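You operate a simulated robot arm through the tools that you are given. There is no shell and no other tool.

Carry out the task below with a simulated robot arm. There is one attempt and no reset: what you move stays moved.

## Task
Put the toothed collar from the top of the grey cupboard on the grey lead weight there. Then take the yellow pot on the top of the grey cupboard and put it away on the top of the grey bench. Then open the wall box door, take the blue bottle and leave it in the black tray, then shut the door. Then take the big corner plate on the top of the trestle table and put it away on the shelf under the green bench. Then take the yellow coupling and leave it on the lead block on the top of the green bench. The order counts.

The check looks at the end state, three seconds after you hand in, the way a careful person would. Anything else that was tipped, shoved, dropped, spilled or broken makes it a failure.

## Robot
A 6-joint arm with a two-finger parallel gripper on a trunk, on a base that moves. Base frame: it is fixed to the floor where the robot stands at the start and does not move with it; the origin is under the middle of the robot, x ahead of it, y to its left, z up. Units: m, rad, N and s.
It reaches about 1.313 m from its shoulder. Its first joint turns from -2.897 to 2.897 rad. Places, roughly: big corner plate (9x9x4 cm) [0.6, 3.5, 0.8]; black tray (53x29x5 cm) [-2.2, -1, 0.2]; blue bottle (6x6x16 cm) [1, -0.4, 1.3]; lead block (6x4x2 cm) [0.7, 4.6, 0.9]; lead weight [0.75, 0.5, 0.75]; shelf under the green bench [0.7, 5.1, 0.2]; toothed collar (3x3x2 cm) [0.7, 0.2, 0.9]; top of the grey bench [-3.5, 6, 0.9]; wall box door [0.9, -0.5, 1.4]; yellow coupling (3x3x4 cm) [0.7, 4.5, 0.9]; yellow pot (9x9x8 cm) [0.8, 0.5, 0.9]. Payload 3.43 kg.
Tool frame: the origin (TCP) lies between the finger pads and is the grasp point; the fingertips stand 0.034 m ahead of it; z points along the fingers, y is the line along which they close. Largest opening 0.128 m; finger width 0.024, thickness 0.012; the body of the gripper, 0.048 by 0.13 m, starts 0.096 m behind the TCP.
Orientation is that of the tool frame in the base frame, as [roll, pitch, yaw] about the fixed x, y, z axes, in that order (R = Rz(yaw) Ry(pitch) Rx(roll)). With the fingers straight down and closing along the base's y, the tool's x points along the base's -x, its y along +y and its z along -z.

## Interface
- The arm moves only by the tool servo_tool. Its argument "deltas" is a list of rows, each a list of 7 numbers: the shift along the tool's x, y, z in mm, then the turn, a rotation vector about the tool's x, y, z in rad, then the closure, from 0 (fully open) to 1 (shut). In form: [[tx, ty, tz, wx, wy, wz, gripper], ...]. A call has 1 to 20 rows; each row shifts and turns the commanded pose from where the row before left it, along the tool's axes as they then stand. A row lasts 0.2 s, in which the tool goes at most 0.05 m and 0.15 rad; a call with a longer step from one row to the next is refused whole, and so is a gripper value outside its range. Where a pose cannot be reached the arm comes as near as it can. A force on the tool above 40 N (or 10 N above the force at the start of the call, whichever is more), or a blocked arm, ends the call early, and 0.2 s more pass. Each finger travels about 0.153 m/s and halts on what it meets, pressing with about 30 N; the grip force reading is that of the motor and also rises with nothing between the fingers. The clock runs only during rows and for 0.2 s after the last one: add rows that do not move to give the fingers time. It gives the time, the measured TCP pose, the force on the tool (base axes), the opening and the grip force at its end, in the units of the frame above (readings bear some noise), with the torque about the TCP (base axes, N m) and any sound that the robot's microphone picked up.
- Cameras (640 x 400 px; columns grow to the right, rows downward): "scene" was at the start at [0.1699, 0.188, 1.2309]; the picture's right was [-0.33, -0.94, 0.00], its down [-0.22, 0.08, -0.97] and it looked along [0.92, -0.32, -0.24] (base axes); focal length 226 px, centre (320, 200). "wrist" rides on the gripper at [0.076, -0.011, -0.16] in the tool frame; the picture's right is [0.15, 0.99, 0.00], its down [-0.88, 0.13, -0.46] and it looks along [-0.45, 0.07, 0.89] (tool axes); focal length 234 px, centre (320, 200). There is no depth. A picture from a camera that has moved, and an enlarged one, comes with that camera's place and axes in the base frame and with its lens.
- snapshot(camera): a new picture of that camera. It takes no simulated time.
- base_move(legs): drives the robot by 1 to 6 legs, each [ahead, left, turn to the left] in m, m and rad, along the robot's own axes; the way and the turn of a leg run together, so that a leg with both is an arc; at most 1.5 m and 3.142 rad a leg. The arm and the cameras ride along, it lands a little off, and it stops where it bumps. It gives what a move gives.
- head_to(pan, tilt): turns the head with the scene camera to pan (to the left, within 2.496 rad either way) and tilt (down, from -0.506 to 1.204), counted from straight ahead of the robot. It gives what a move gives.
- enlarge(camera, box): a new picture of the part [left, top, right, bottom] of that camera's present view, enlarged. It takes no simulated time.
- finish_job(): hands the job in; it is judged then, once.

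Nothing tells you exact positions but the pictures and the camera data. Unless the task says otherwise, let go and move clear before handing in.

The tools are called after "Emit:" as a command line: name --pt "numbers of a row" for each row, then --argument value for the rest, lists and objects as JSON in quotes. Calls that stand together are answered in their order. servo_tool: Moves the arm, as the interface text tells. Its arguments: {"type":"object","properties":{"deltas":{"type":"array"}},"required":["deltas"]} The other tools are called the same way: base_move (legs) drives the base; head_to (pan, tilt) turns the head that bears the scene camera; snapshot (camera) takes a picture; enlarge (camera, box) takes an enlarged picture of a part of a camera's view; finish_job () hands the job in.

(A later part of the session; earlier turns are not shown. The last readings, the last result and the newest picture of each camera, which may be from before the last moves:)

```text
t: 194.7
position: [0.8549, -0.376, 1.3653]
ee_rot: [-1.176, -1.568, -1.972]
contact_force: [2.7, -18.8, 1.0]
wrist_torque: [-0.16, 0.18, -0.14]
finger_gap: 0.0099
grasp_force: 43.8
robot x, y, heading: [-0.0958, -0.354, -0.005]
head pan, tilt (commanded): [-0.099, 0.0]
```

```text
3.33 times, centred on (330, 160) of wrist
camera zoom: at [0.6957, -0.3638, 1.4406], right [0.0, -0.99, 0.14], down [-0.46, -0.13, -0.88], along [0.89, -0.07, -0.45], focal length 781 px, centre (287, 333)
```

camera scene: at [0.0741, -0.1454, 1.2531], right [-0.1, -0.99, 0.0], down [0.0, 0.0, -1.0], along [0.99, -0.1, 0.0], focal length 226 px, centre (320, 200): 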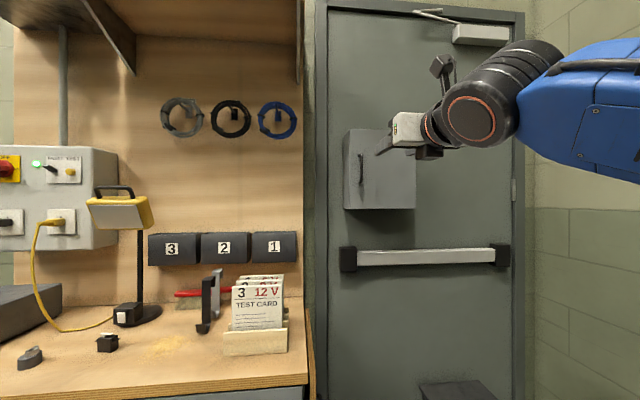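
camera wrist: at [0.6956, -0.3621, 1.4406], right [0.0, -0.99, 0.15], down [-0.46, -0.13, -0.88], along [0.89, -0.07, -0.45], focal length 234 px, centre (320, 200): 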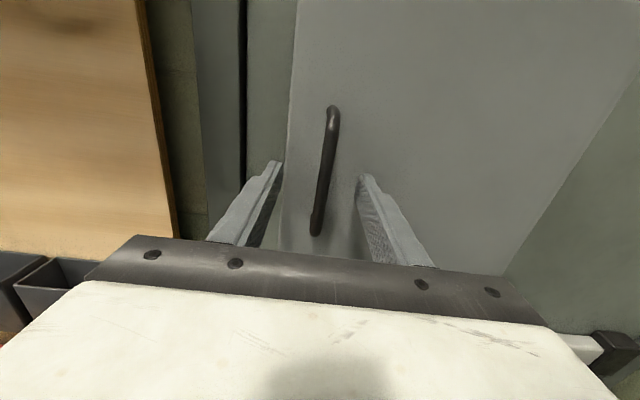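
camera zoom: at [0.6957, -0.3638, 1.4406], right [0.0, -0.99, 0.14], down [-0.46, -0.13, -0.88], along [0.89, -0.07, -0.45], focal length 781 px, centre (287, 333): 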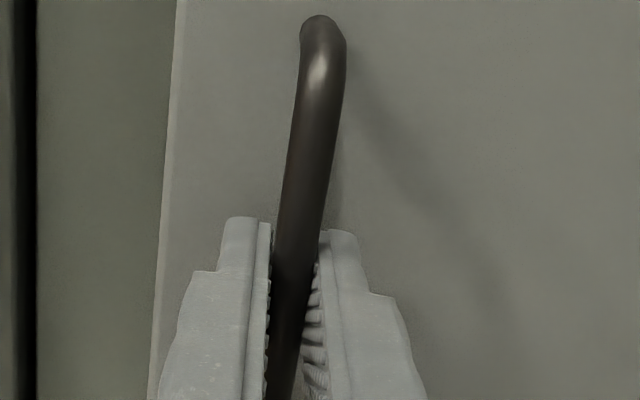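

Gripped the handle. I'll start pulling the door along its arc around the right-hand hinge.

Emit:
servo_tool --pt "0 1.5 0 0 0 0 1" --pt "0 2.9 -11.2 0.05 0 0 1" --pt "0 2.9 -11.2 0.05 0 0 1" --pt "0 2.9 -11.2 0.05 0 0 1" --pt "0 0 0 0 0 0 1"

Emit:
snapshot --camera "wrist"

Emit:
snapshot --camera "scene"

```text
t: 195.4
position: [0.8416, -0.3799, 1.3637]
ee_rot: [-0.473, -1.567, -2.623]
contact_force: [5.5, -18.3, 1.3]
wrist_torque: [-0.21, -0.02, -0.16]
finger_gap: 0.01
grasp_force: 42.6
out of reach, approached as far as the arm can: row 3
robot x, y, heading: [-0.0932, -0.3546, -0.002]
head pan, tilt (commanded): [-0.099, 0.0]
stopped in row 3: the force on the tool passed its limit at 59 N (the readings are from after the stop); the commanded pose is now the measured one
```

```text
taken
camera wrist: at [0.6811, -0.3747, 1.4401], right [0.05, -0.99, 0.14], down [-0.45, -0.15, -0.88], along [0.89, -0.02, -0.45], focal length 234 px, centre (320, 200)
```

wrist: 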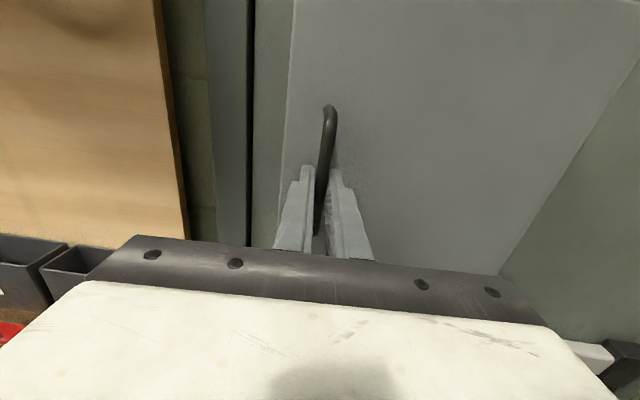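

```text
taken
camera scene: at [0.0746, -0.1469, 1.2532], right [-0.1, -0.99, 0.0], down [0.0, 0.0, -1.0], along [0.99, -0.1, 0.0], focal length 226 px, centre (320, 200)
```

scene: 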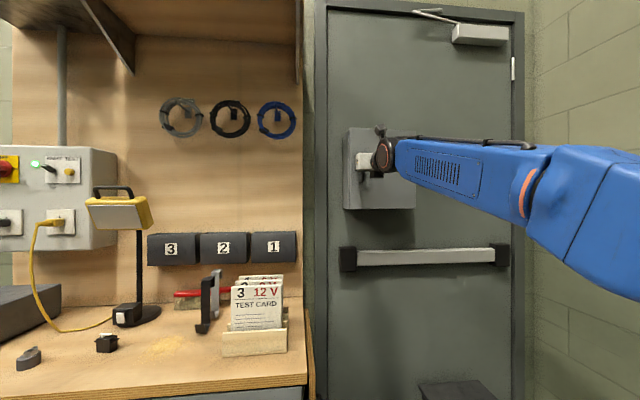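

Emit:
enlarge --camera "scene" --box '[330, 115, 430, 215]'

Emit:
enlarge --camera "wrist" --box '[240, 60, 440, 240]'

```text
4.00 times, centred on (380, 165) of scene
camera zoom: at [0.0746, -0.1469, 1.2532], right [-0.1, -0.99, 0.0], down [0.0, 0.0, -1.0], along [0.99, -0.1, 0.0], focal length 903 px, centre (80, 340)
```

zoom: 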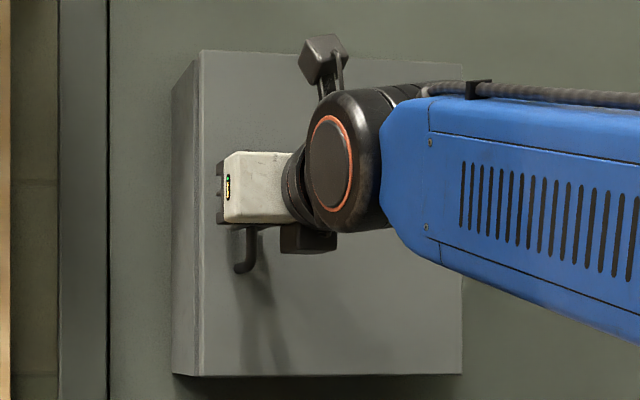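

```text
2.22 times, centred on (340, 150) of wrist
camera zoom: at [0.6811, -0.3747, 1.4401], right [0.05, -0.99, 0.14], down [-0.45, -0.15, -0.88], along [0.89, -0.02, -0.45], focal length 520 px, centre (276, 311)
```

zoom: 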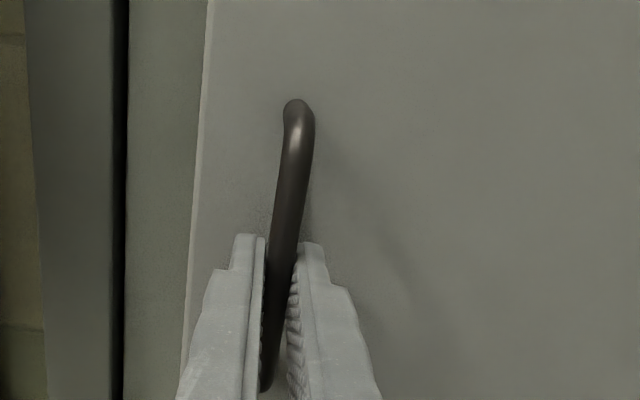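

The door has begun to open (about 1.5 cm), but turning the wrist runs out of reach, so I'll pull along the arc without turning, letting the bar pivot in the fingers.

Emit:
servo_tool --pt "0 2 0 0 0 0 1" --pt "0 2.2 -10 0 0 0 1" --pt "0 2.2 -10 0 0 0 1" --pt "0 3.5 -11 0 0 0 1" --pt "0 0 0 0 0 0 1"

Emit:
enlarge --camera "wrist" --box '[240, 60, 440, 240]'

```text
t: 196.6
position: [0.8108, -0.3872, 1.3648]
ee_rot: [-0.682, -1.565, -2.423]
contact_force: [8.9, -22.9, 5.5]
wrist_torque: [-0.59, -0.03, -0.1]
finger_gap: 0.0096
grasp_force: 43.6
robot x, y, heading: [-0.096, -0.3524, -0.005]
head pan, tilt (commanded): [-0.099, 0.0]
```

```text
2.22 times, centred on (340, 150) of wrist
camera zoom: at [0.6505, -0.3823, 1.4398], right [0.04, -0.99, 0.14], down [-0.45, -0.14, -0.88], along [0.89, -0.03, -0.45], focal length 520 px, centre (276, 311)
```

zoom: 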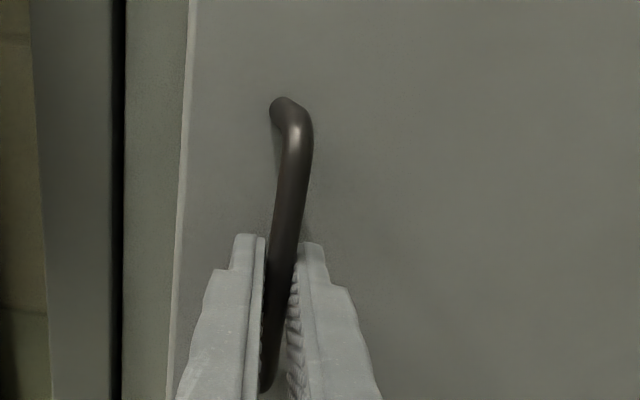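

Emit:
servo_tool --pt "0 4 0 0 0 0 1" --pt "0 4.5 -10.6 0 0 0 1" --pt "0 4.5 -10.6 0 0 0 1" --pt "0 5.5 -10.2 0 0 0 1" --pt "0 5.5 -10.2 0 0 0 1" --pt "0 0 0 0 0 0 1"

Emit:
enlarge --camera "wrist" --box '[240, 60, 440, 240]'

Emit:
snapshot --camera "scene"

```text
t: 197.2
position: [0.8036, -0.3916, 1.364]
ee_rot: [-0.423, -1.564, -2.686]
contact_force: [6.7, -14.8, 0.8]
wrist_torque: [-0.45, 0.12, -0.1]
finger_gap: 0.0096
grasp_force: 43.6
out of reach, approached as far as the arm can: row 1, 2
robot x, y, heading: [-0.0981, -0.3554, -0.005]
head pan, tilt (commanded): [-0.099, 0.0]
stopped in row 2: the force on the tool passed its limit at 46 N (the readings are from after the stop); the commanded pose is now the measured one
```

```text
2.22 times, centred on (340, 150) of wrist
camera zoom: at [0.6444, -0.384, 1.4397], right [0.03, -0.99, 0.14], down [-0.45, -0.14, -0.88], along [0.89, -0.03, -0.45], focal length 520 px, centre (276, 311)
```

zoom: 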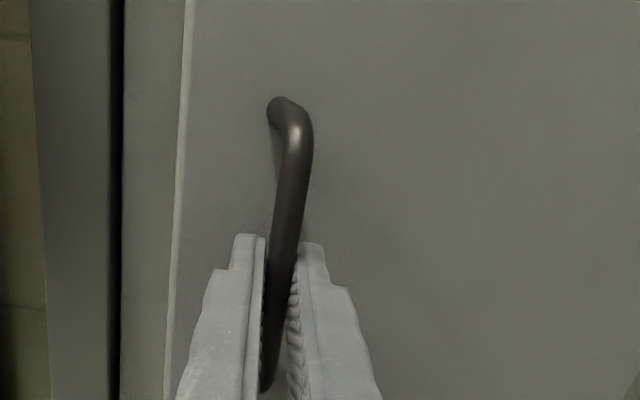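

```text
taken
camera scene: at [0.0748, -0.1469, 1.2532], right [-0.1, -0.99, 0.0], down [0.0, 0.0, -1.0], along [0.99, -0.1, 0.0], focal length 226 px, centre (320, 200)
```

scene: 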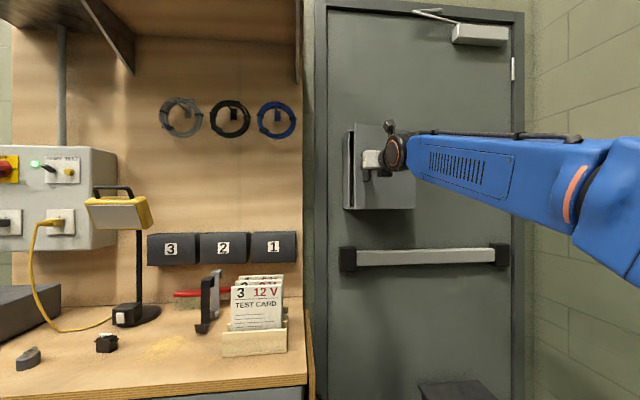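

The door is ajar, but the wrist is at the limit of its roll in this flipped pose. I'll release, back off and roll the gripper 180° (back to its original side) to regain range.

Emit:
servo_tool --pt "0 0 0 0 0 0 0.85" --pt "0 0 0 0 0 0 0.7" --pt "0 0 0 0 0 0 0.5" --pt "0 0 0 0 0 0 0.5"

Emit:
snapshot --camera "wrist"

Emit:
enlarge --camera "scene" --box '[330, 115, 430, 215]'

```text
t: 198.2
position: [0.8024, -0.3874, 1.3656]
ee_rot: [-0.382, -1.565, -2.722]
contact_force: [-0.4, -0.3, -0.3]
wrist_torque: [0.01, 0.05, -0.02]
finger_gap: 0.064
grasp_force: 0.1
robot x, y, heading: [-0.0955, -0.3546, -0.003]
head pan, tilt (commanded): [-0.099, 0.0]
```

```text
taken
camera wrist: at [0.6436, -0.382, 1.44], right [0.03, -0.99, 0.14], down [-0.45, -0.14, -0.88], along [0.89, -0.03, -0.45], focal length 234 px, centre (320, 200)
```

wrist: 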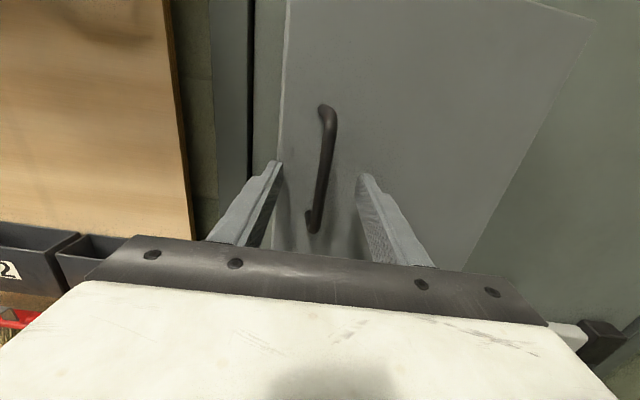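

```text
4.00 times, centred on (380, 165) of scene
camera zoom: at [0.0744, -0.1457, 1.2531], right [-0.1, -0.99, 0.0], down [0.0, 0.0, -1.0], along [0.99, -0.1, 0.0], focal length 903 px, centre (80, 340)
```

zoom: 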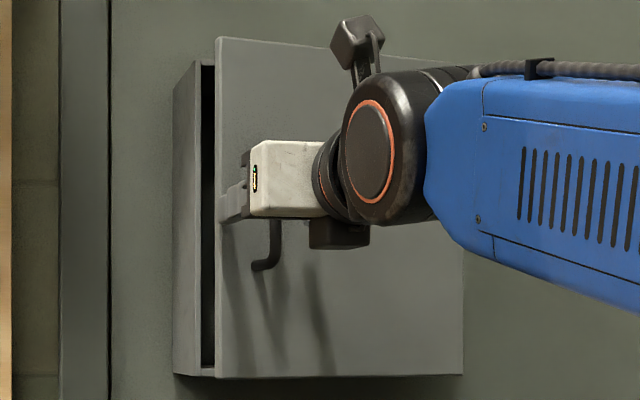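

Emit:
servo_tool --pt "0 0 -40 0 0 0 0.5" --pt "0 0 -40 0 0 0 0.5" --pt "0 0 -40 0 0 0 0.5" --pt "0 0 0 0 0 0.15 0.5" --pt "0 0 0 0 0 0.15 0.5" --pt "0 0 0 0 0 0.15 0.5" --pt "0 0 0 0 0 0.15 0.5" --pt "0 0 0 0 0 0.15 0.5" --pt "0 0 0 0 0 0.15 0.5" --pt "0 0 0 0 0 0.15 0.5" --pt "0 0 0 0 0 0.15 0.5" --pt "0 0 0 0 0 0.15 0.5" --pt "0 0 0 0 0 0.15 0.5" --pt "0 0 0 0 0 0.15 0.5" --pt "0 0 0 0 0 0.15 0.5" --pt "0 0 0 0 0 0.15 0.5" --pt "0 0 0 0 0 0.15 0.5" --pt "0 0 0 0 0 0.15 0.5" --pt "0 0 0 0 0 0.15 0.5" --pt "0 0 0 0 0 0.15 0.5"

Emit:
servo_tool --pt "0 0 0 0 0 0.15 0.5" --pt "0 0 0 0 0 0.15 0.5" --pt "0 0 0 0 0 0.15 0.5" --pt "0 0 0 0 0 0.1416 0.5" --pt "0 0 0 0 0 0 0.5"

Emit:
snapshot --camera "wrist"

Emit:
snapshot --camera "scene"

```text
t: 202.4
position: [0.6825, -0.3927, 1.3634]
ee_rot: [-1.56, 0.982, -1.527]
contact_force: [-0.2, -0.9, 0.3]
wrist_torque: [0.01, 0.03, 0.0]
finger_gap: 0.0642
grasp_force: 0.1
robot x, y, heading: [-0.1001, -0.3561, 0.001]
head pan, tilt (commanded): [-0.099, 0.0]
```

```text
t: 203.6
position: [0.6839, -0.3919, 1.3632]
ee_rot: [0.396, 1.564, 0.433]
contact_force: [0.6, -0.2, 0.3]
wrist_torque: [0.03, 0.01, 0.0]
finger_gap: 0.0639
grasp_force: 0.0
robot x, y, heading: [-0.0983, -0.3508, -0.007]
head pan, tilt (commanded): [-0.099, 0.0]
```

```text
taken
camera wrist: at [0.5254, -0.4081, 1.2876], right [-0.03, 0.99, -0.14], down [-0.47, 0.11, 0.88], along [0.88, 0.1, 0.46], focal length 234 px, centre (320, 200)
```

wrist: 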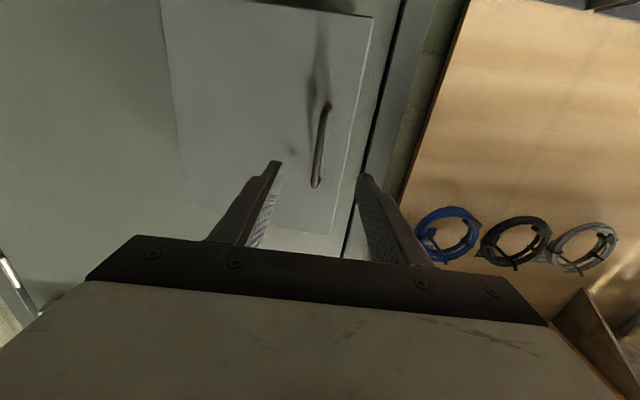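

```text
taken
camera scene: at [0.0744, -0.1458, 1.2531], right [-0.1, -0.99, 0.0], down [0.0, 0.0, -1.0], along [0.99, -0.1, 0.0], focal length 226 px, centre (320, 200)
```

scene: 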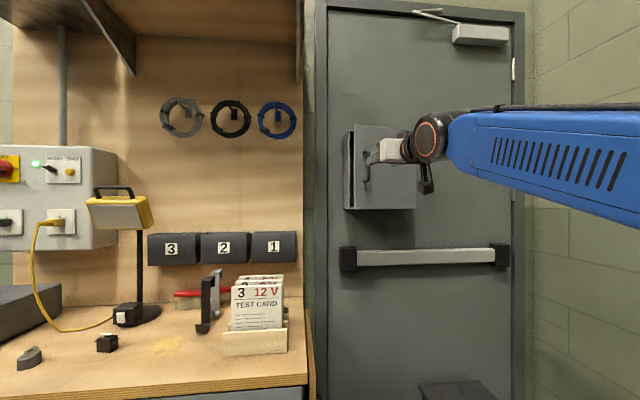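

Rolled successfully with the camera now below. I'll turn the gripper to match the door angle and line up on the handle again.

Emit:
servo_tool --pt "0 0 0 -0.11 0 0 0.5" --pt "0 0 0 -0.11 0 0 0.5" --pt "-1 -16 20 0 0 0 0.5" --pt "-1 -16 20 0 0 0 0.5" --pt "0 0 0 0 0 0 0.5"

Emit:
snapshot --camera "wrist"

Emit:
enlarge --camera "scene" --box '[330, 115, 430, 215]'

```text
t: 204.8
position: [0.7304, -0.4134, 1.3655]
ee_rot: [-0.105, 1.565, 0.148]
contact_force: [0.1, -0.5, 0.0]
wrist_torque: [0.01, 0.02, -0.01]
finger_gap: 0.064
grasp_force: 0.1
robot x, y, heading: [-0.1006, -0.3595, -0.001]
head pan, tilt (commanded): [-0.099, 0.0]
```

```text
taken
camera wrist: at [0.5799, -0.4642, 1.2899], right [-0.25, 0.96, -0.15], down [-0.48, 0.01, 0.88], along [0.84, 0.29, 0.46], focal length 234 px, centre (320, 200)
```

wrist: 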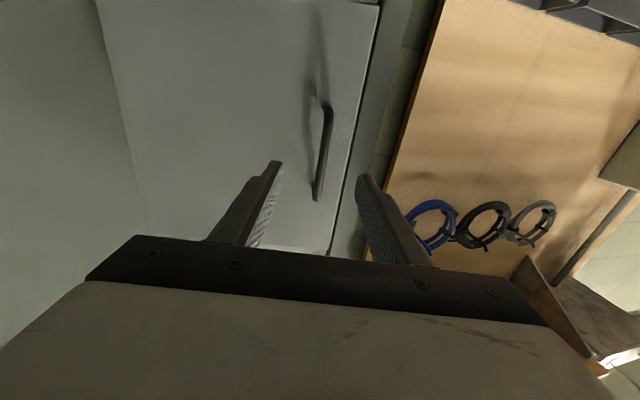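

```text
4.00 times, centred on (380, 165) of scene
camera zoom: at [0.0743, -0.1458, 1.2531], right [-0.1, -0.99, 0.0], down [0.0, 0.0, -1.0], along [0.99, -0.1, 0.0], focal length 903 px, centre (80, 340)
```

zoom: 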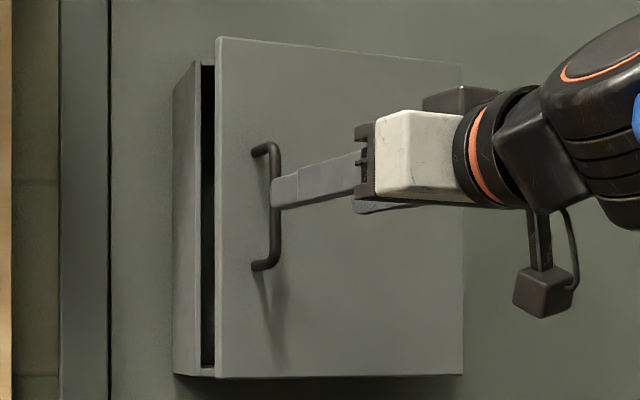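

The bar is about 91 mm ahead and 4 mm left of the tool line. Moving in and closing.

Emit:
servo_tool --pt "0 2 35 0 0 0 0.5" --pt "0 2 30 0 0 0 0.5" --pt "0 0 10 0 0 0 0.5" --pt "0 0 0 0 0 0 0.7" --pt "0 0 0 0 0 0 0.82" --pt "0 0 0 0 0 0 0.9" --pt "0 0 0 0 0 0 1" --pt "0 0 0 0 0 0 1"

Emit:
enlarge --camera "wrist" --box '[230, 80, 430, 240]'

Emit:
enlarge --camera "scene" --box '[330, 115, 430, 215]'

```text
t: 206.6
position: [0.8024, -0.3909, 1.3658]
ee_rot: [0.009, 1.563, 0.265]
contact_force: [4.5, -12.6, 2.4]
wrist_torque: [0.11, -0.18, -0.22]
finger_gap: 0.0096
grasp_force: 43.4
robot x, y, heading: [-0.0979, -0.3517, -0.003]
head pan, tilt (commanded): [-0.099, 0.0]
```

```text
2.50 times, centred on (330, 160) of wrist
camera zoom: at [0.6516, -0.4421, 1.29], right [-0.25, 0.96, -0.15], down [-0.48, 0.01, 0.88], along [0.84, 0.29, 0.46], focal length 585 px, centre (295, 300)
```

zoom: 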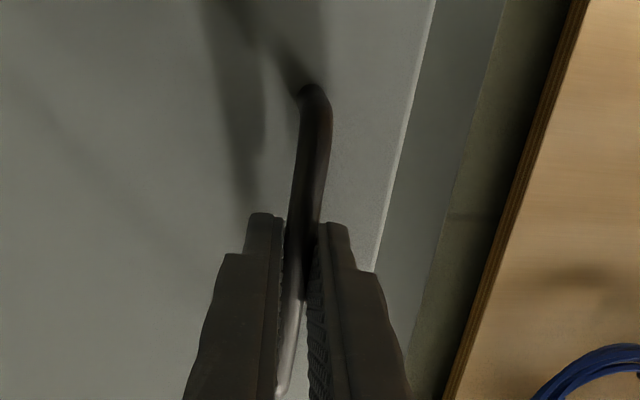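

```text
4.00 times, centred on (380, 165) of scene
camera zoom: at [0.0747, -0.1466, 1.2532], right [-0.1, -0.99, 0.0], down [0.0, 0.0, -1.0], along [0.99, -0.1, 0.0], focal length 903 px, centre (80, 340)
```

zoom: 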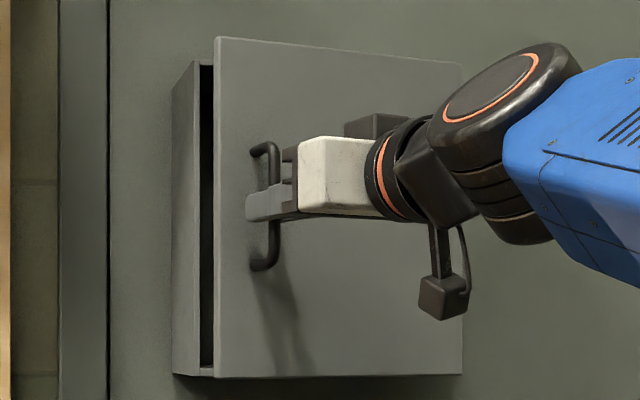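

Gripped. Now swinging the door further, turning with it.

Emit:
servo_tool --pt "0 -1.5 0 0 0 0 1" --pt "0 -3.4 -13.7 -0.06 0 0 1" --pt "0 -3.4 -13.7 -0.06 0 0 1" --pt "0 -3.4 -13.7 -0.06 0 0 1" --pt "0 0 0 0 0 0 1"

Emit:
snapshot --camera "scene"

```text
t: 207.8
position: [0.766, -0.4121, 1.3673]
ee_rot: [-0.318, 1.563, 0.12]
contact_force: [-6.8, 12.4, -0.9]
wrist_torque: [0.6, -0.79, 0.26]
finger_gap: 0.0096
grasp_force: 43.5
robot x, y, heading: [-0.0949, -0.3567, -0.003]
head pan, tilt (commanded): [-0.099, 0.0]
```

```text
taken
camera scene: at [0.0739, -0.1449, 1.253], right [-0.1, -0.99, 0.0], down [0.0, 0.0, -1.0], along [0.99, -0.1, 0.0], focal length 226 px, centre (320, 200)
```

scene: 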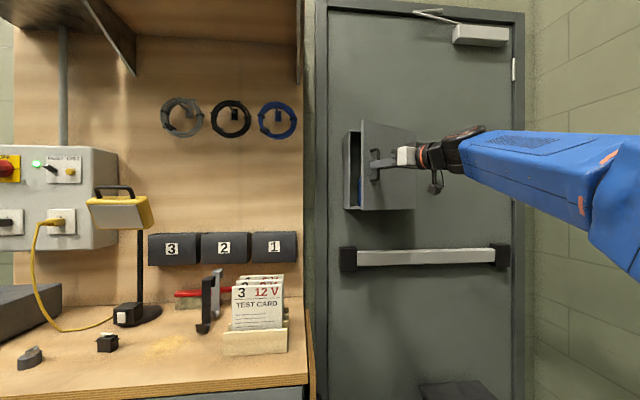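

The door is opening well and I can glimpse the blue bottle inside. Continuing the swing.

Emit:
servo_tool --pt "0 1 0 0 0 0 1" --pt "0 -3.2 -13.7 -0.06 0 0 1" --pt "0 -3.2 -13.7 -0.06 0 0 1" --pt "0 -3.2 -13.7 -0.06 0 0 1" --pt "0 -3.2 -13.7 -0.06 0 0 1" --pt "0 0 0 0 0 0 1"

Emit:
snapshot --camera "scene"

```text
t: 209.2
position: [0.7229, -0.4496, 1.3671]
ee_rot: [-0.764, 1.564, -0.084]
contact_force: [-22.7, 23.2, -3.8]
wrist_torque: [0.54, 0.08, 0.46]
finger_gap: 0.0098
grasp_force: 44.0
robot x, y, heading: [-0.0973, -0.3536, 0.001]
head pan, tilt (commanded): [-0.099, 0.0]
```

```text
taken
camera scene: at [0.0732, -0.1445, 1.253], right [-0.1, -0.99, 0.0], down [0.0, 0.0, -1.0], along [0.99, -0.1, 0.0], focal length 226 px, centre (320, 200)
```

scene: 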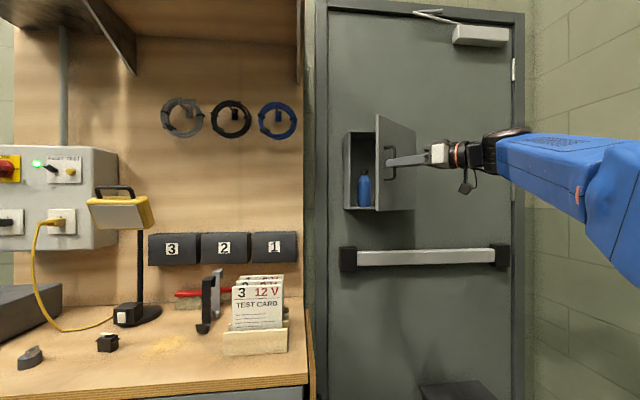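

Emit:
servo_tool --pt "0 3 0 0 0 0 1" --pt "0 -2.4 -14 -0.06 0 0 1" --pt "0 -2.4 -14 -0.06 0 0 1" --pt "0 -2.4 -14 -0.06 0 0 1" --pt "0 0 0 0 0 0 1"

Emit:
snapshot --camera "scene"

```text
t: 210.4
position: [0.6975, -0.4848, 1.3663]
ee_rot: [-0.511, 1.564, 0.342]
contact_force: [17.1, -10.8, 33.9]
wrist_torque: [0.68, -0.2, -0.24]
finger_gap: 0.01
grasp_force: 43.5
robot x, y, heading: [-0.0998, -0.3537, -0.003]
head pan, tilt (commanded): [-0.099, 0.0]
```

```text
taken
camera scene: at [0.0745, -0.1465, 1.2532], right [-0.1, -0.99, 0.0], down [0.0, 0.0, -1.0], along [0.99, -0.1, 0.0], focal length 226 px, centre (320, 200)
```

scene: 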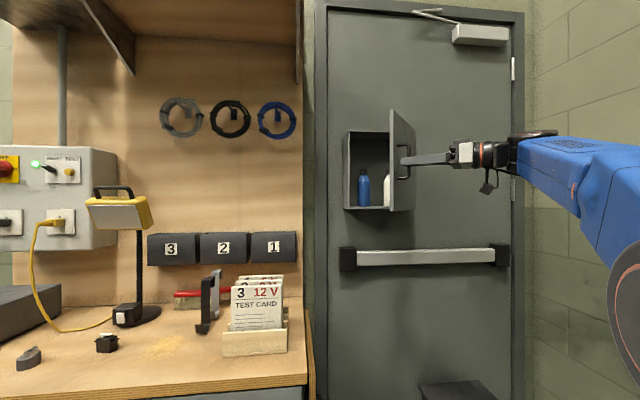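

The door is at about 50°, and there's also a white bottle next to the blue one. There's an odd vertical load now, so I'll let go of the handle and back off, then push the door wider from its inner side.

Emit:
servo_tool --pt "0 0 0 0 0 0 0.85" --pt "0 0 0 0 0 0 0.7" --pt "0 0 0 0 0 0 0.5" --pt "0 0 0 0 0 0 0.5"

Emit:
snapshot --camera "wrist"

Emit:
enlarge --camera "scene" --box '[330, 95, 490, 225]'

```text
t: 211.4
position: [0.6966, -0.484, 1.366]
ee_rot: [-0.686, 1.565, 0.169]
contact_force: [0.1, 0.0, 0.2]
wrist_torque: [0.01, 0.03, 0.02]
finger_gap: 0.064
grasp_force: 0.1
robot x, y, heading: [-0.1, -0.3611, -0.005]
head pan, tilt (commanded): [-0.099, 0.0]
```

```text
taken
camera wrist: at [0.6018, -0.6101, 1.2895], right [-0.75, 0.65, -0.15], down [-0.4, -0.26, 0.88], along [0.53, 0.72, 0.45], focal length 234 px, centre (320, 200)
```

wrist: 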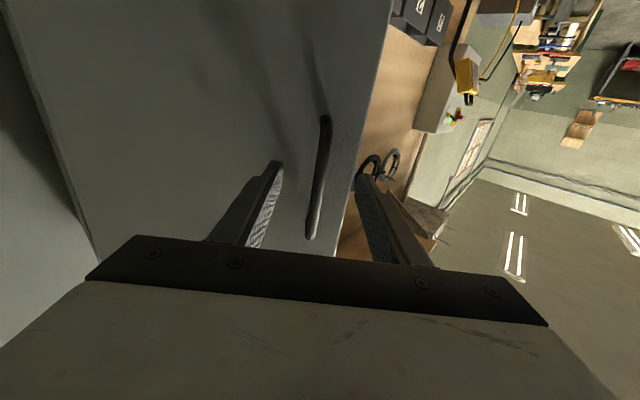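

```text
3.08 times, centred on (410, 160) of scene
camera zoom: at [0.0744, -0.1458, 1.2531], right [-0.1, -0.99, 0.0], down [0.0, 0.0, -1.0], along [0.99, -0.1, 0.0], focal length 695 px, centre (43, 323)
```

zoom: 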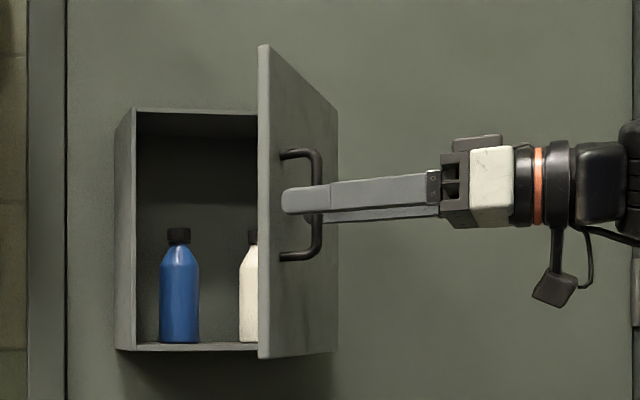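

I can see the blue bottle on the left inside the box with room on both sides. I'll back off, level the heading and go around the door's free edge to push it wider open.

Emit:
servo_tool --pt "0 0 -40 0 0 0 0.5" --pt "0 0 -40 0 0 0 0.7" --pt "0 0 -40 0 0 0 0.9" --pt "0 0 -40 0 0 0 1" --pt "0 0 0 0.143 0 0 1" --pt "0 0 0 0.143 0 0 1" --pt "0 0 0 0.143 0 0 1" --pt "0 0 0 0.143 0 0 1" --pt "0 0 0 0.143 0 0 1" --pt "0 0 0 0.143 0 0 1" --pt "0 0 0 0 0 0 1"

Emit:
snapshot --camera "scene"

Emit:
snapshot --camera "wrist"

```text
t: 213.8
position: [0.5914, -0.6034, 1.3667]
ee_rot: [0.186, 1.563, 0.182]
contact_force: [-0.3, 0.5, -0.1]
wrist_torque: [-0.01, 0.03, 0.0]
finger_gap: 0.0002
grasp_force: 30.2
robot x, y, heading: [-0.1006, -0.3558, -0.005]
head pan, tilt (commanded): [-0.099, 0.0]
```

```text
taken
camera scene: at [0.0744, -0.1458, 1.2531], right [-0.1, -0.99, 0.0], down [0.0, 0.0, -1.0], along [0.99, -0.1, 0.0], focal length 226 px, centre (320, 200)
```

scene: 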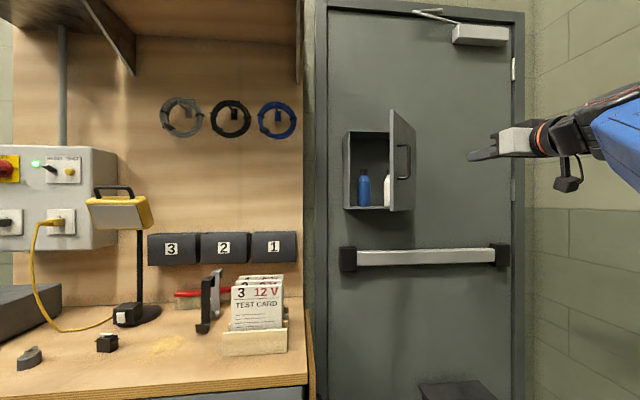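

```text
taken
camera wrist: at [0.4334, -0.6139, 1.2892], right [0.0, 0.99, -0.15], down [-0.46, 0.13, 0.88], along [0.89, 0.06, 0.46], focal length 234 px, centre (320, 200)
```

wrist: 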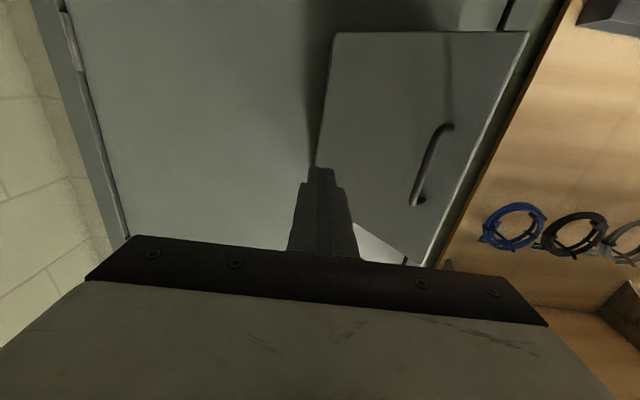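

Emit:
servo_tool --pt "0 0 -35 0 0 0 1" --pt "0 0 -35 0 0 0 1" --pt "0 41 0 0 0 0 1" --pt "0 41 0 0 0 0 1" --pt "0 41 0 0 0 0 1" --pt "0 41 0 0 0 0 1" --pt "0 41 0 0 0 0 1" --pt "0 43 0 0 0 0 1" --pt "0 0 35 0 0 0 1" --pt "0 0 35 0 0 0 1" --pt "0 0 35 0 0 0 1" --pt "0 0 0 0 0 0 1"

Emit:
snapshot --camera "wrist"

Emit:
enlarge --camera "scene" --box '[330, 95, 490, 225]'

```text
t: 216.4
position: [0.6276, -0.3567, 1.365]
ee_rot: [0.192, 1.563, 0.191]
contact_force: [-0.5, 1.2, 0.1]
wrist_torque: [0.0, -0.03, -0.04]
finger_gap: 0.0
grasp_force: 30.1
robot x, y, heading: [-0.0983, -0.3543, -0.002]
head pan, tilt (commanded): [-0.099, 0.0]
```

```text
taken
camera wrist: at [0.469, -0.3665, 1.2887], right [0.0, 0.99, -0.15], down [-0.46, 0.13, 0.88], along [0.89, 0.07, 0.46], focal length 234 px, centre (320, 200)
```

wrist: 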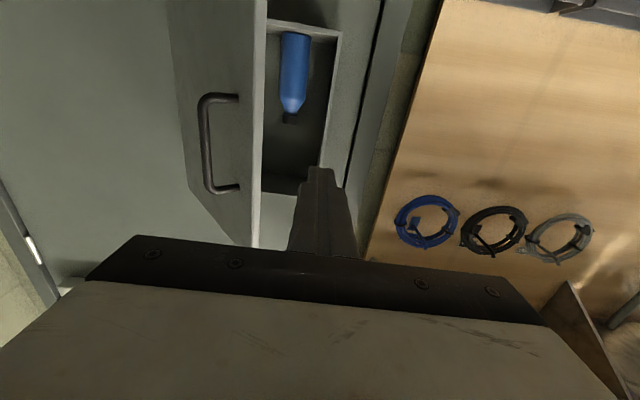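

```text
3.08 times, centred on (410, 160) of scene
camera zoom: at [0.0743, -0.1457, 1.2531], right [-0.1, -0.99, 0.0], down [0.0, 0.0, -1.0], along [0.99, -0.1, 0.0], focal length 695 px, centre (43, 323)
```

zoom: 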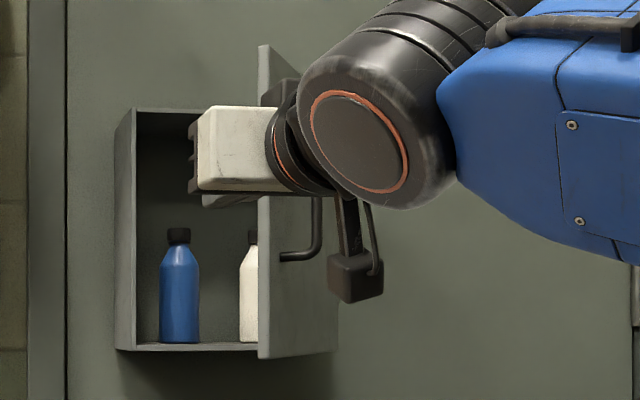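

Emit:
servo_tool --pt "0 0 45 0 0 0 1" --pt "0 0 45 0 0 0 1" --pt "0 -30 0 0 0 0 1" --pt "0 -30 0 0 0 0 1" --pt "0 -25 0 0 0 0 1" --pt "0 -20 0 0 0 0 1" --pt "0 -20 0 0 0 0 1" --pt "0 -20 0 0 0 0 1" --pt "0 0 0 0 0 0 1"

Emit:
snapshot --camera "scene"

Emit:
snapshot --camera "wrist"

```text
t: 217.4
position: [0.7163, -0.4064, 1.367]
ee_rot: [0.59, 1.564, 0.593]
contact_force: [-11.0, 10.6, 2.3]
wrist_torque: [0.05, 0.01, -0.29]
finger_gap: 0.0
grasp_force: 30.1
robot x, y, heading: [-0.0968, -0.3549, -0.001]
head pan, tilt (commanded): [-0.099, 0.0]
stopped in row 5: the force on the tool passed its limit at 59 N (the readings are from after the stop); the commanded pose is now the measured one
```

```text
taken
camera scene: at [0.0734, -0.1449, 1.2531], right [-0.1, -0.99, 0.0], down [0.0, 0.0, -1.0], along [0.99, -0.1, 0.0], focal length 226 px, centre (320, 200)
```

scene: 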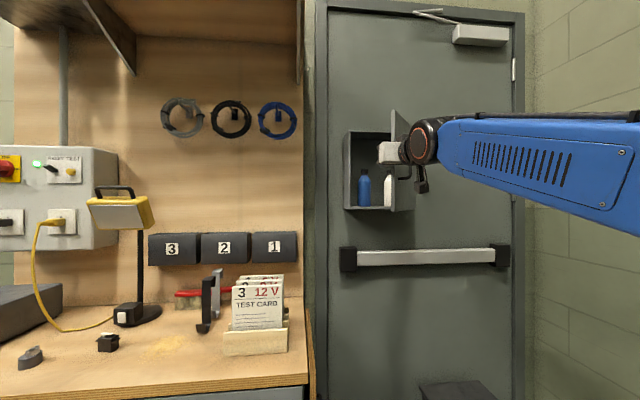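

```text
taken
camera wrist: at [0.5573, -0.4177, 1.2902], right [0.0, 0.99, -0.14], down [-0.46, 0.13, 0.88], along [0.89, 0.07, 0.46], focal length 234 px, centre (320, 200)
```

wrist: 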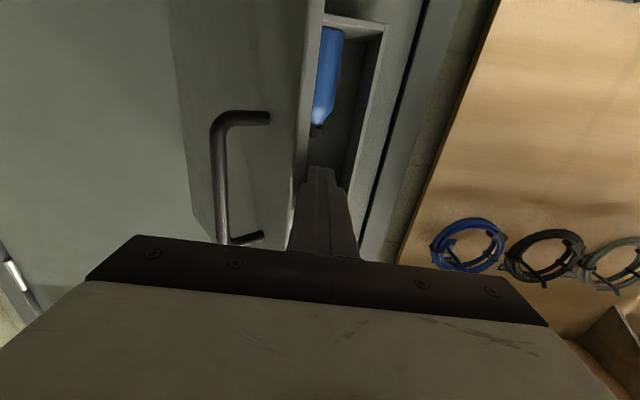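

The finger touches the door edge; the hinge is stiff, so I'll push more slowly.

Emit:
servo_tool --pt "0 -4 0 0 0 0 1" --pt "0 -5 0 0 0 0 1" --pt "0 -5 0 0 0 0 1" --pt "0 -5 0 0 0 0 1" --pt "0 -6 0 0 0 0 1" --pt "0 -6 0 0 0 0 1" --pt "0 -6 0 0 0 0 1" --pt "0 -6 0 0 0 0 1"

Emit:
snapshot --camera "wrist"

Emit:
snapshot --camera "scene"

```text
t: 217.8
position: [0.7154, -0.4079, 1.3666]
ee_rot: [0.799, 1.564, 0.803]
contact_force: [-15.1, 14.1, -2.4]
wrist_torque: [0.02, -0.01, -0.37]
finger_gap: 0.0
grasp_force: 30.0
robot x, y, heading: [-0.0963, -0.3568, -0.007]
head pan, tilt (commanded): [-0.099, 0.0]
stopped in row 2: the force on the tool passed its limit at 47 N (the readings are from after the stop); the commanded pose is now the measured one
```

```text
taken
camera wrist: at [0.5559, -0.4195, 1.2903], right [0.0, 0.99, -0.14], down [-0.46, 0.12, 0.88], along [0.89, 0.07, 0.46], focal length 234 px, centre (320, 200)
```

wrist: 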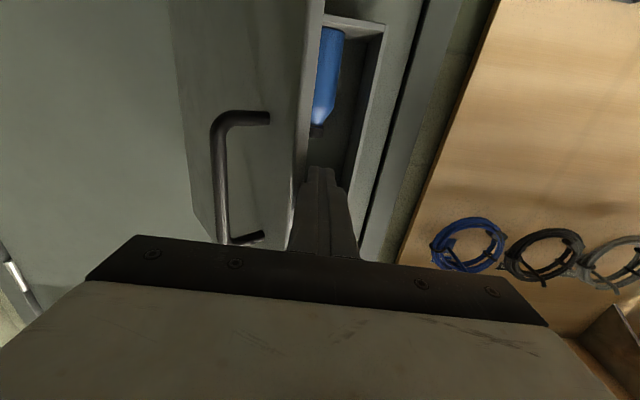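

```text
taken
camera scene: at [0.0728, -0.1443, 1.253], right [-0.1, -0.99, 0.0], down [0.0, 0.0, -1.0], along [0.99, -0.1, 0.0], focal length 226 px, centre (320, 200)
```

scene: 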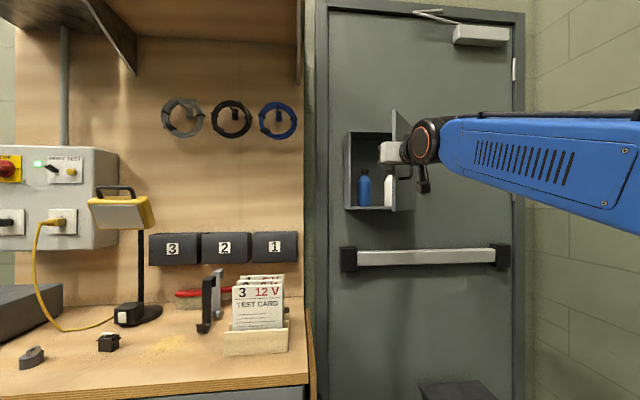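

The finger is pushing on the door's end face; I'll follow the arc of the door edge instead so that it swings.

Emit:
servo_tool --pt "0 -8.2 -6.6 0 0 0 1" --pt "0 -8.4 -6.3 0 0 0 1" --pt "0 -8.7 -5.9 0 0 0 1" --pt "0 -8.9 -5.6 0 0 0 1" --pt "0 -9.1 -5.2 0 0 0 1" --pt "0 -9.3 -4.9 0 0 0 1"

Emit:
snapshot --camera "wrist"

Emit:
snapshot --camera "scene"

```text
t: 218.4
position: [0.7033, -0.4218, 1.3662]
ee_rot: [0.91, 1.564, 0.919]
contact_force: [-13.4, 10.5, -4.4]
wrist_torque: [0.06, -0.06, -0.31]
finger_gap: 0.0002
grasp_force: 29.8
robot x, y, heading: [-0.0964, -0.3535, -0.001]
head pan, tilt (commanded): [-0.099, 0.0]
stopped in row 2: the force on the tool passed its limit at 43 N (the readings are from after the stop); the commanded pose is now the measured one
```

```text
taken
camera wrist: at [0.5444, -0.4328, 1.2905], right [-0.01, 0.99, -0.14], down [-0.46, 0.12, 0.88], along [0.89, 0.07, 0.45], focal length 234 px, centre (320, 200)
```

wrist: 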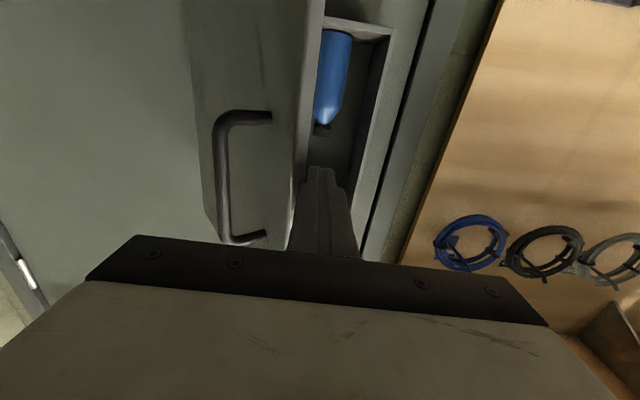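

```text
taken
camera scene: at [0.0726, -0.1442, 1.2531], right [-0.1, -0.99, 0.0], down [0.0, 0.0, -1.0], along [0.99, -0.1, 0.0], focal length 226 px, centre (320, 200)
```

scene: 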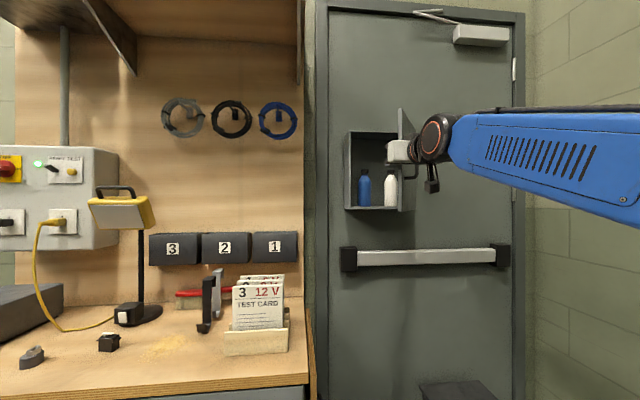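

The door moved. Repeating with smaller, slower steps.

Emit:
servo_tool --pt "0 -2.6 -2.0 0 0 0 1" --pt "0 -2.6 -2.0 0 0 0 1" --pt "0 -2.7 -1.9 0 0 0 1" --pt "0 -2.7 -1.9 0 0 0 1" --pt "0 -2.7 -1.8 0 0 0 1" --pt "0 -2.7 -1.8 0 0 0 1" --pt "0 -2.8 -1.7 0 0 0 1" --pt "0 -2.8 -1.7 0 0 0 1" --pt "0 -2.8 -1.6 0 0 0 1" --pt "0 -2.8 -1.6 0 0 0 1" --pt "0 -2.9 -1.5 0 0 0 1" --pt "0 -2.9 -1.5 0 0 0 1" --pt "0 -2.9 -1.4 0 0 0 1" --pt "0 -2.9 -1.4 0 0 0 1" --pt "0 -3 -1.3 0 0 0 1" --pt "0 -3 -1.3 0 0 0 1"

Emit:
snapshot --camera "wrist"

```text
t: 220.0
position: [0.69, -0.4389, 1.3668]
ee_rot: [0.766, 1.564, 0.773]
contact_force: [-17.3, 12.0, -4.9]
wrist_torque: [0.08, 0.01, -0.37]
finger_gap: 0.0001
grasp_force: 29.5
robot x, y, heading: [-0.0999, -0.3544, -0.005]
head pan, tilt (commanded): [-0.099, 0.0]
stopped in row 7: the force on the tool passed its limit at 42 N (the readings are from after the stop); the commanded pose is now the measured one
```

```text
taken
camera wrist: at [0.5315, -0.4503, 1.2906], right [-0.01, 0.99, -0.14], down [-0.46, 0.12, 0.88], along [0.89, 0.07, 0.46], focal length 234 px, centre (320, 200)
```

wrist: 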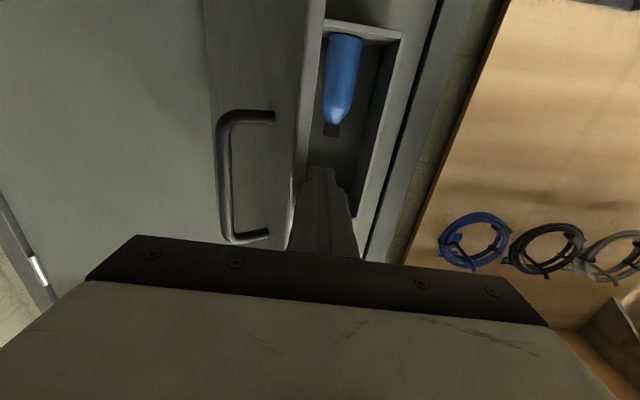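

The contact is mostly on the door's end face. I'll reposition so that a finger lies flat along the inner face of the door and push from there.

Emit:
servo_tool --pt "0 20 -5 0 0 0 1" --pt "0 25 -5 0 0 0 1" --pt "0 0 0 0.13 0 0 1" --pt "0 0 0 0.13 0 0 1" --pt "0 0 0 0.13 0 0 1" --pt "0 0 0 0.13 0 0 1" --pt "0 0 0 0 0 0 1"

Emit:
snapshot --camera "wrist"

Emit:
enlarge --camera "scene" --box '[330, 85, 490, 225]'

```text
t: 221.6
position: [0.6817, -0.3956, 1.3654]
ee_rot: [1.492, 1.564, 0.973]
contact_force: [-0.2, 0.1, -0.4]
wrist_torque: [0.01, -0.01, -0.01]
finger_gap: 0.0
grasp_force: 30.3
robot x, y, heading: [-0.0944, -0.3556, 0.0]
head pan, tilt (commanded): [-0.099, 0.0]
```

```text
taken
camera wrist: at [0.5379, -0.3254, 1.2904], right [0.49, 0.86, -0.14], down [-0.34, 0.33, 0.88], along [0.81, -0.38, 0.45], focal length 234 px, centre (320, 200)
```

wrist: 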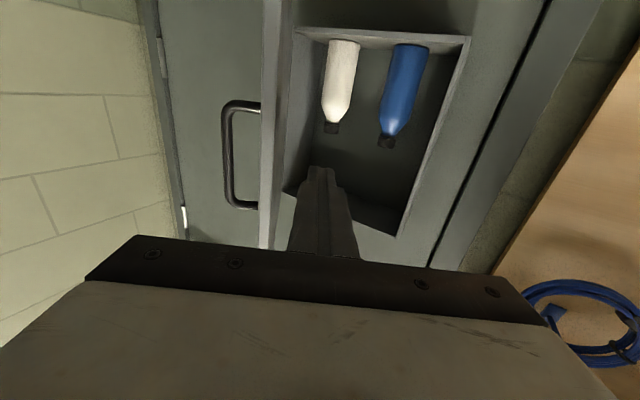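

```text
2.86 times, centred on (410, 155) of scene
camera zoom: at [0.0731, -0.1449, 1.2531], right [-0.1, -0.99, 0.0], down [0.0, 0.0, -1.0], along [0.99, -0.1, 0.0], focal length 645 px, centre (63, 329)
```

zoom: 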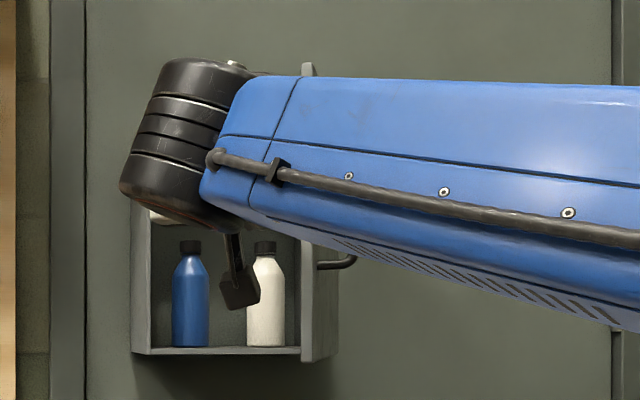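

Now the finger is parallel to the door's inner face, and I can see both bottles. Sliding in behind the door and pushing slowly.

Emit:
servo_tool --pt "0 0 40 0 0 0 1" --pt "0 0 35 0 0 0 1" --pt "0 -8 25 0 0 0 1" --pt "0 -8 12 0 0 0 1" --pt "0 0 0 0 0 0 1"

Emit:
snapshot --camera "wrist"

```text
t: 222.8
position: [0.7716, -0.4638, 1.3669]
ee_rot: [1.55, 1.564, 1.037]
contact_force: [0.3, -0.8, -0.6]
wrist_torque: [0.01, -0.01, 0.0]
finger_gap: 0.0
grasp_force: 30.1
robot x, y, heading: [-0.0964, -0.3571, -0.002]
head pan, tilt (commanded): [-0.099, 0.0]
```

```text
taken
camera wrist: at [0.6271, -0.3941, 1.2909], right [0.49, 0.86, -0.14], down [-0.34, 0.33, 0.88], along [0.81, -0.38, 0.45], focal length 234 px, centre (320, 200)
```

wrist: 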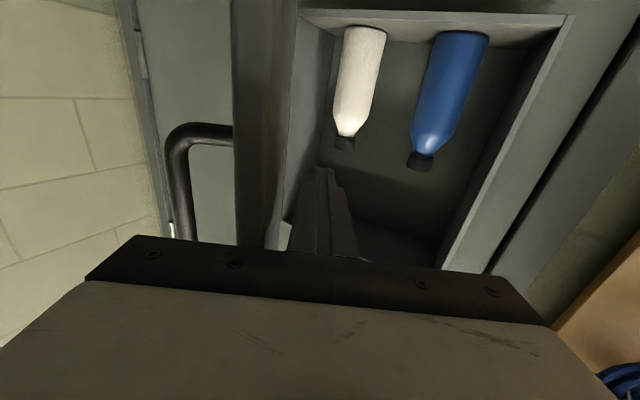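

Emit:
servo_tool --pt "0 -4 0 0 0 0 1" --pt "0 -4 0 0 0 0 1" --pt "0 -4 0 0 0 0 1" --pt "0 -3.6 -0.2 -0.02 0 0 1" --pt "0 -3.6 -0.2 -0.02 0 0 1" --pt "0 -3.6 -0.2 -0.02 0 0 1" --pt "0 -3.6 -0.2 -0.02 0 0 1" --pt "0 -3.6 -0.2 -0.02 0 0 1" --pt "0 -3.6 -0.2 -0.02 0 0 1" --pt "0 -3.6 -0.2 -0.02 0 0 1" --pt "0 -3.6 -0.2 -0.02 0 0 1" --pt "0 -3.6 -0.2 -0.02 0 0 1" --pt "0 -3.6 -0.2 -0.02 0 0 1" --pt "0 -3.6 -0.2 -0.02 0 0 1" --pt "0 -3.6 -0.2 -0.02 0 0 1"

Emit:
snapshot --camera "wrist"

Emit:
snapshot --camera "scene"

```text
t: 226.0
position: [0.746, -0.5138, 1.3668]
ee_rot: [1.335, 1.564, 1.064]
contact_force: [0.3, 0.1, 0.1]
wrist_torque: [-0.02, 0.0, -0.01]
finger_gap: 0.0
grasp_force: 29.3
robot x, y, heading: [-0.0971, -0.3527, -0.006]
head pan, tilt (commanded): [-0.099, 0.0]
```

```text
taken
camera wrist: at [0.59, -0.4804, 1.2901], right [0.27, 0.95, -0.14], down [-0.41, 0.24, 0.88], along [0.87, -0.18, 0.45], focal length 234 px, centre (320, 200)
```

wrist: 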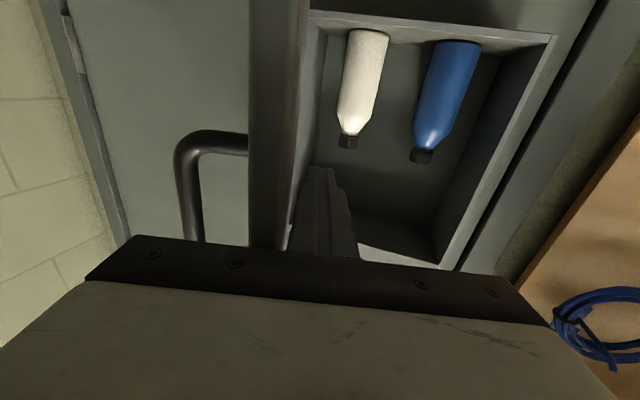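

```text
taken
camera scene: at [0.0732, -0.1449, 1.2531], right [-0.1, -0.99, 0.0], down [0.0, 0.0, -1.0], along [0.99, -0.1, 0.0], focal length 226 px, centre (320, 200)
```

scene: 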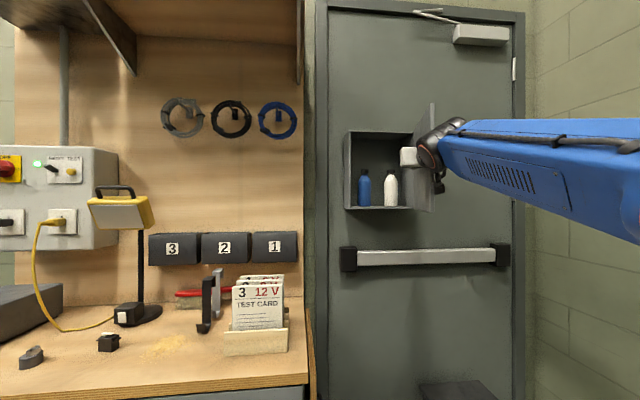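

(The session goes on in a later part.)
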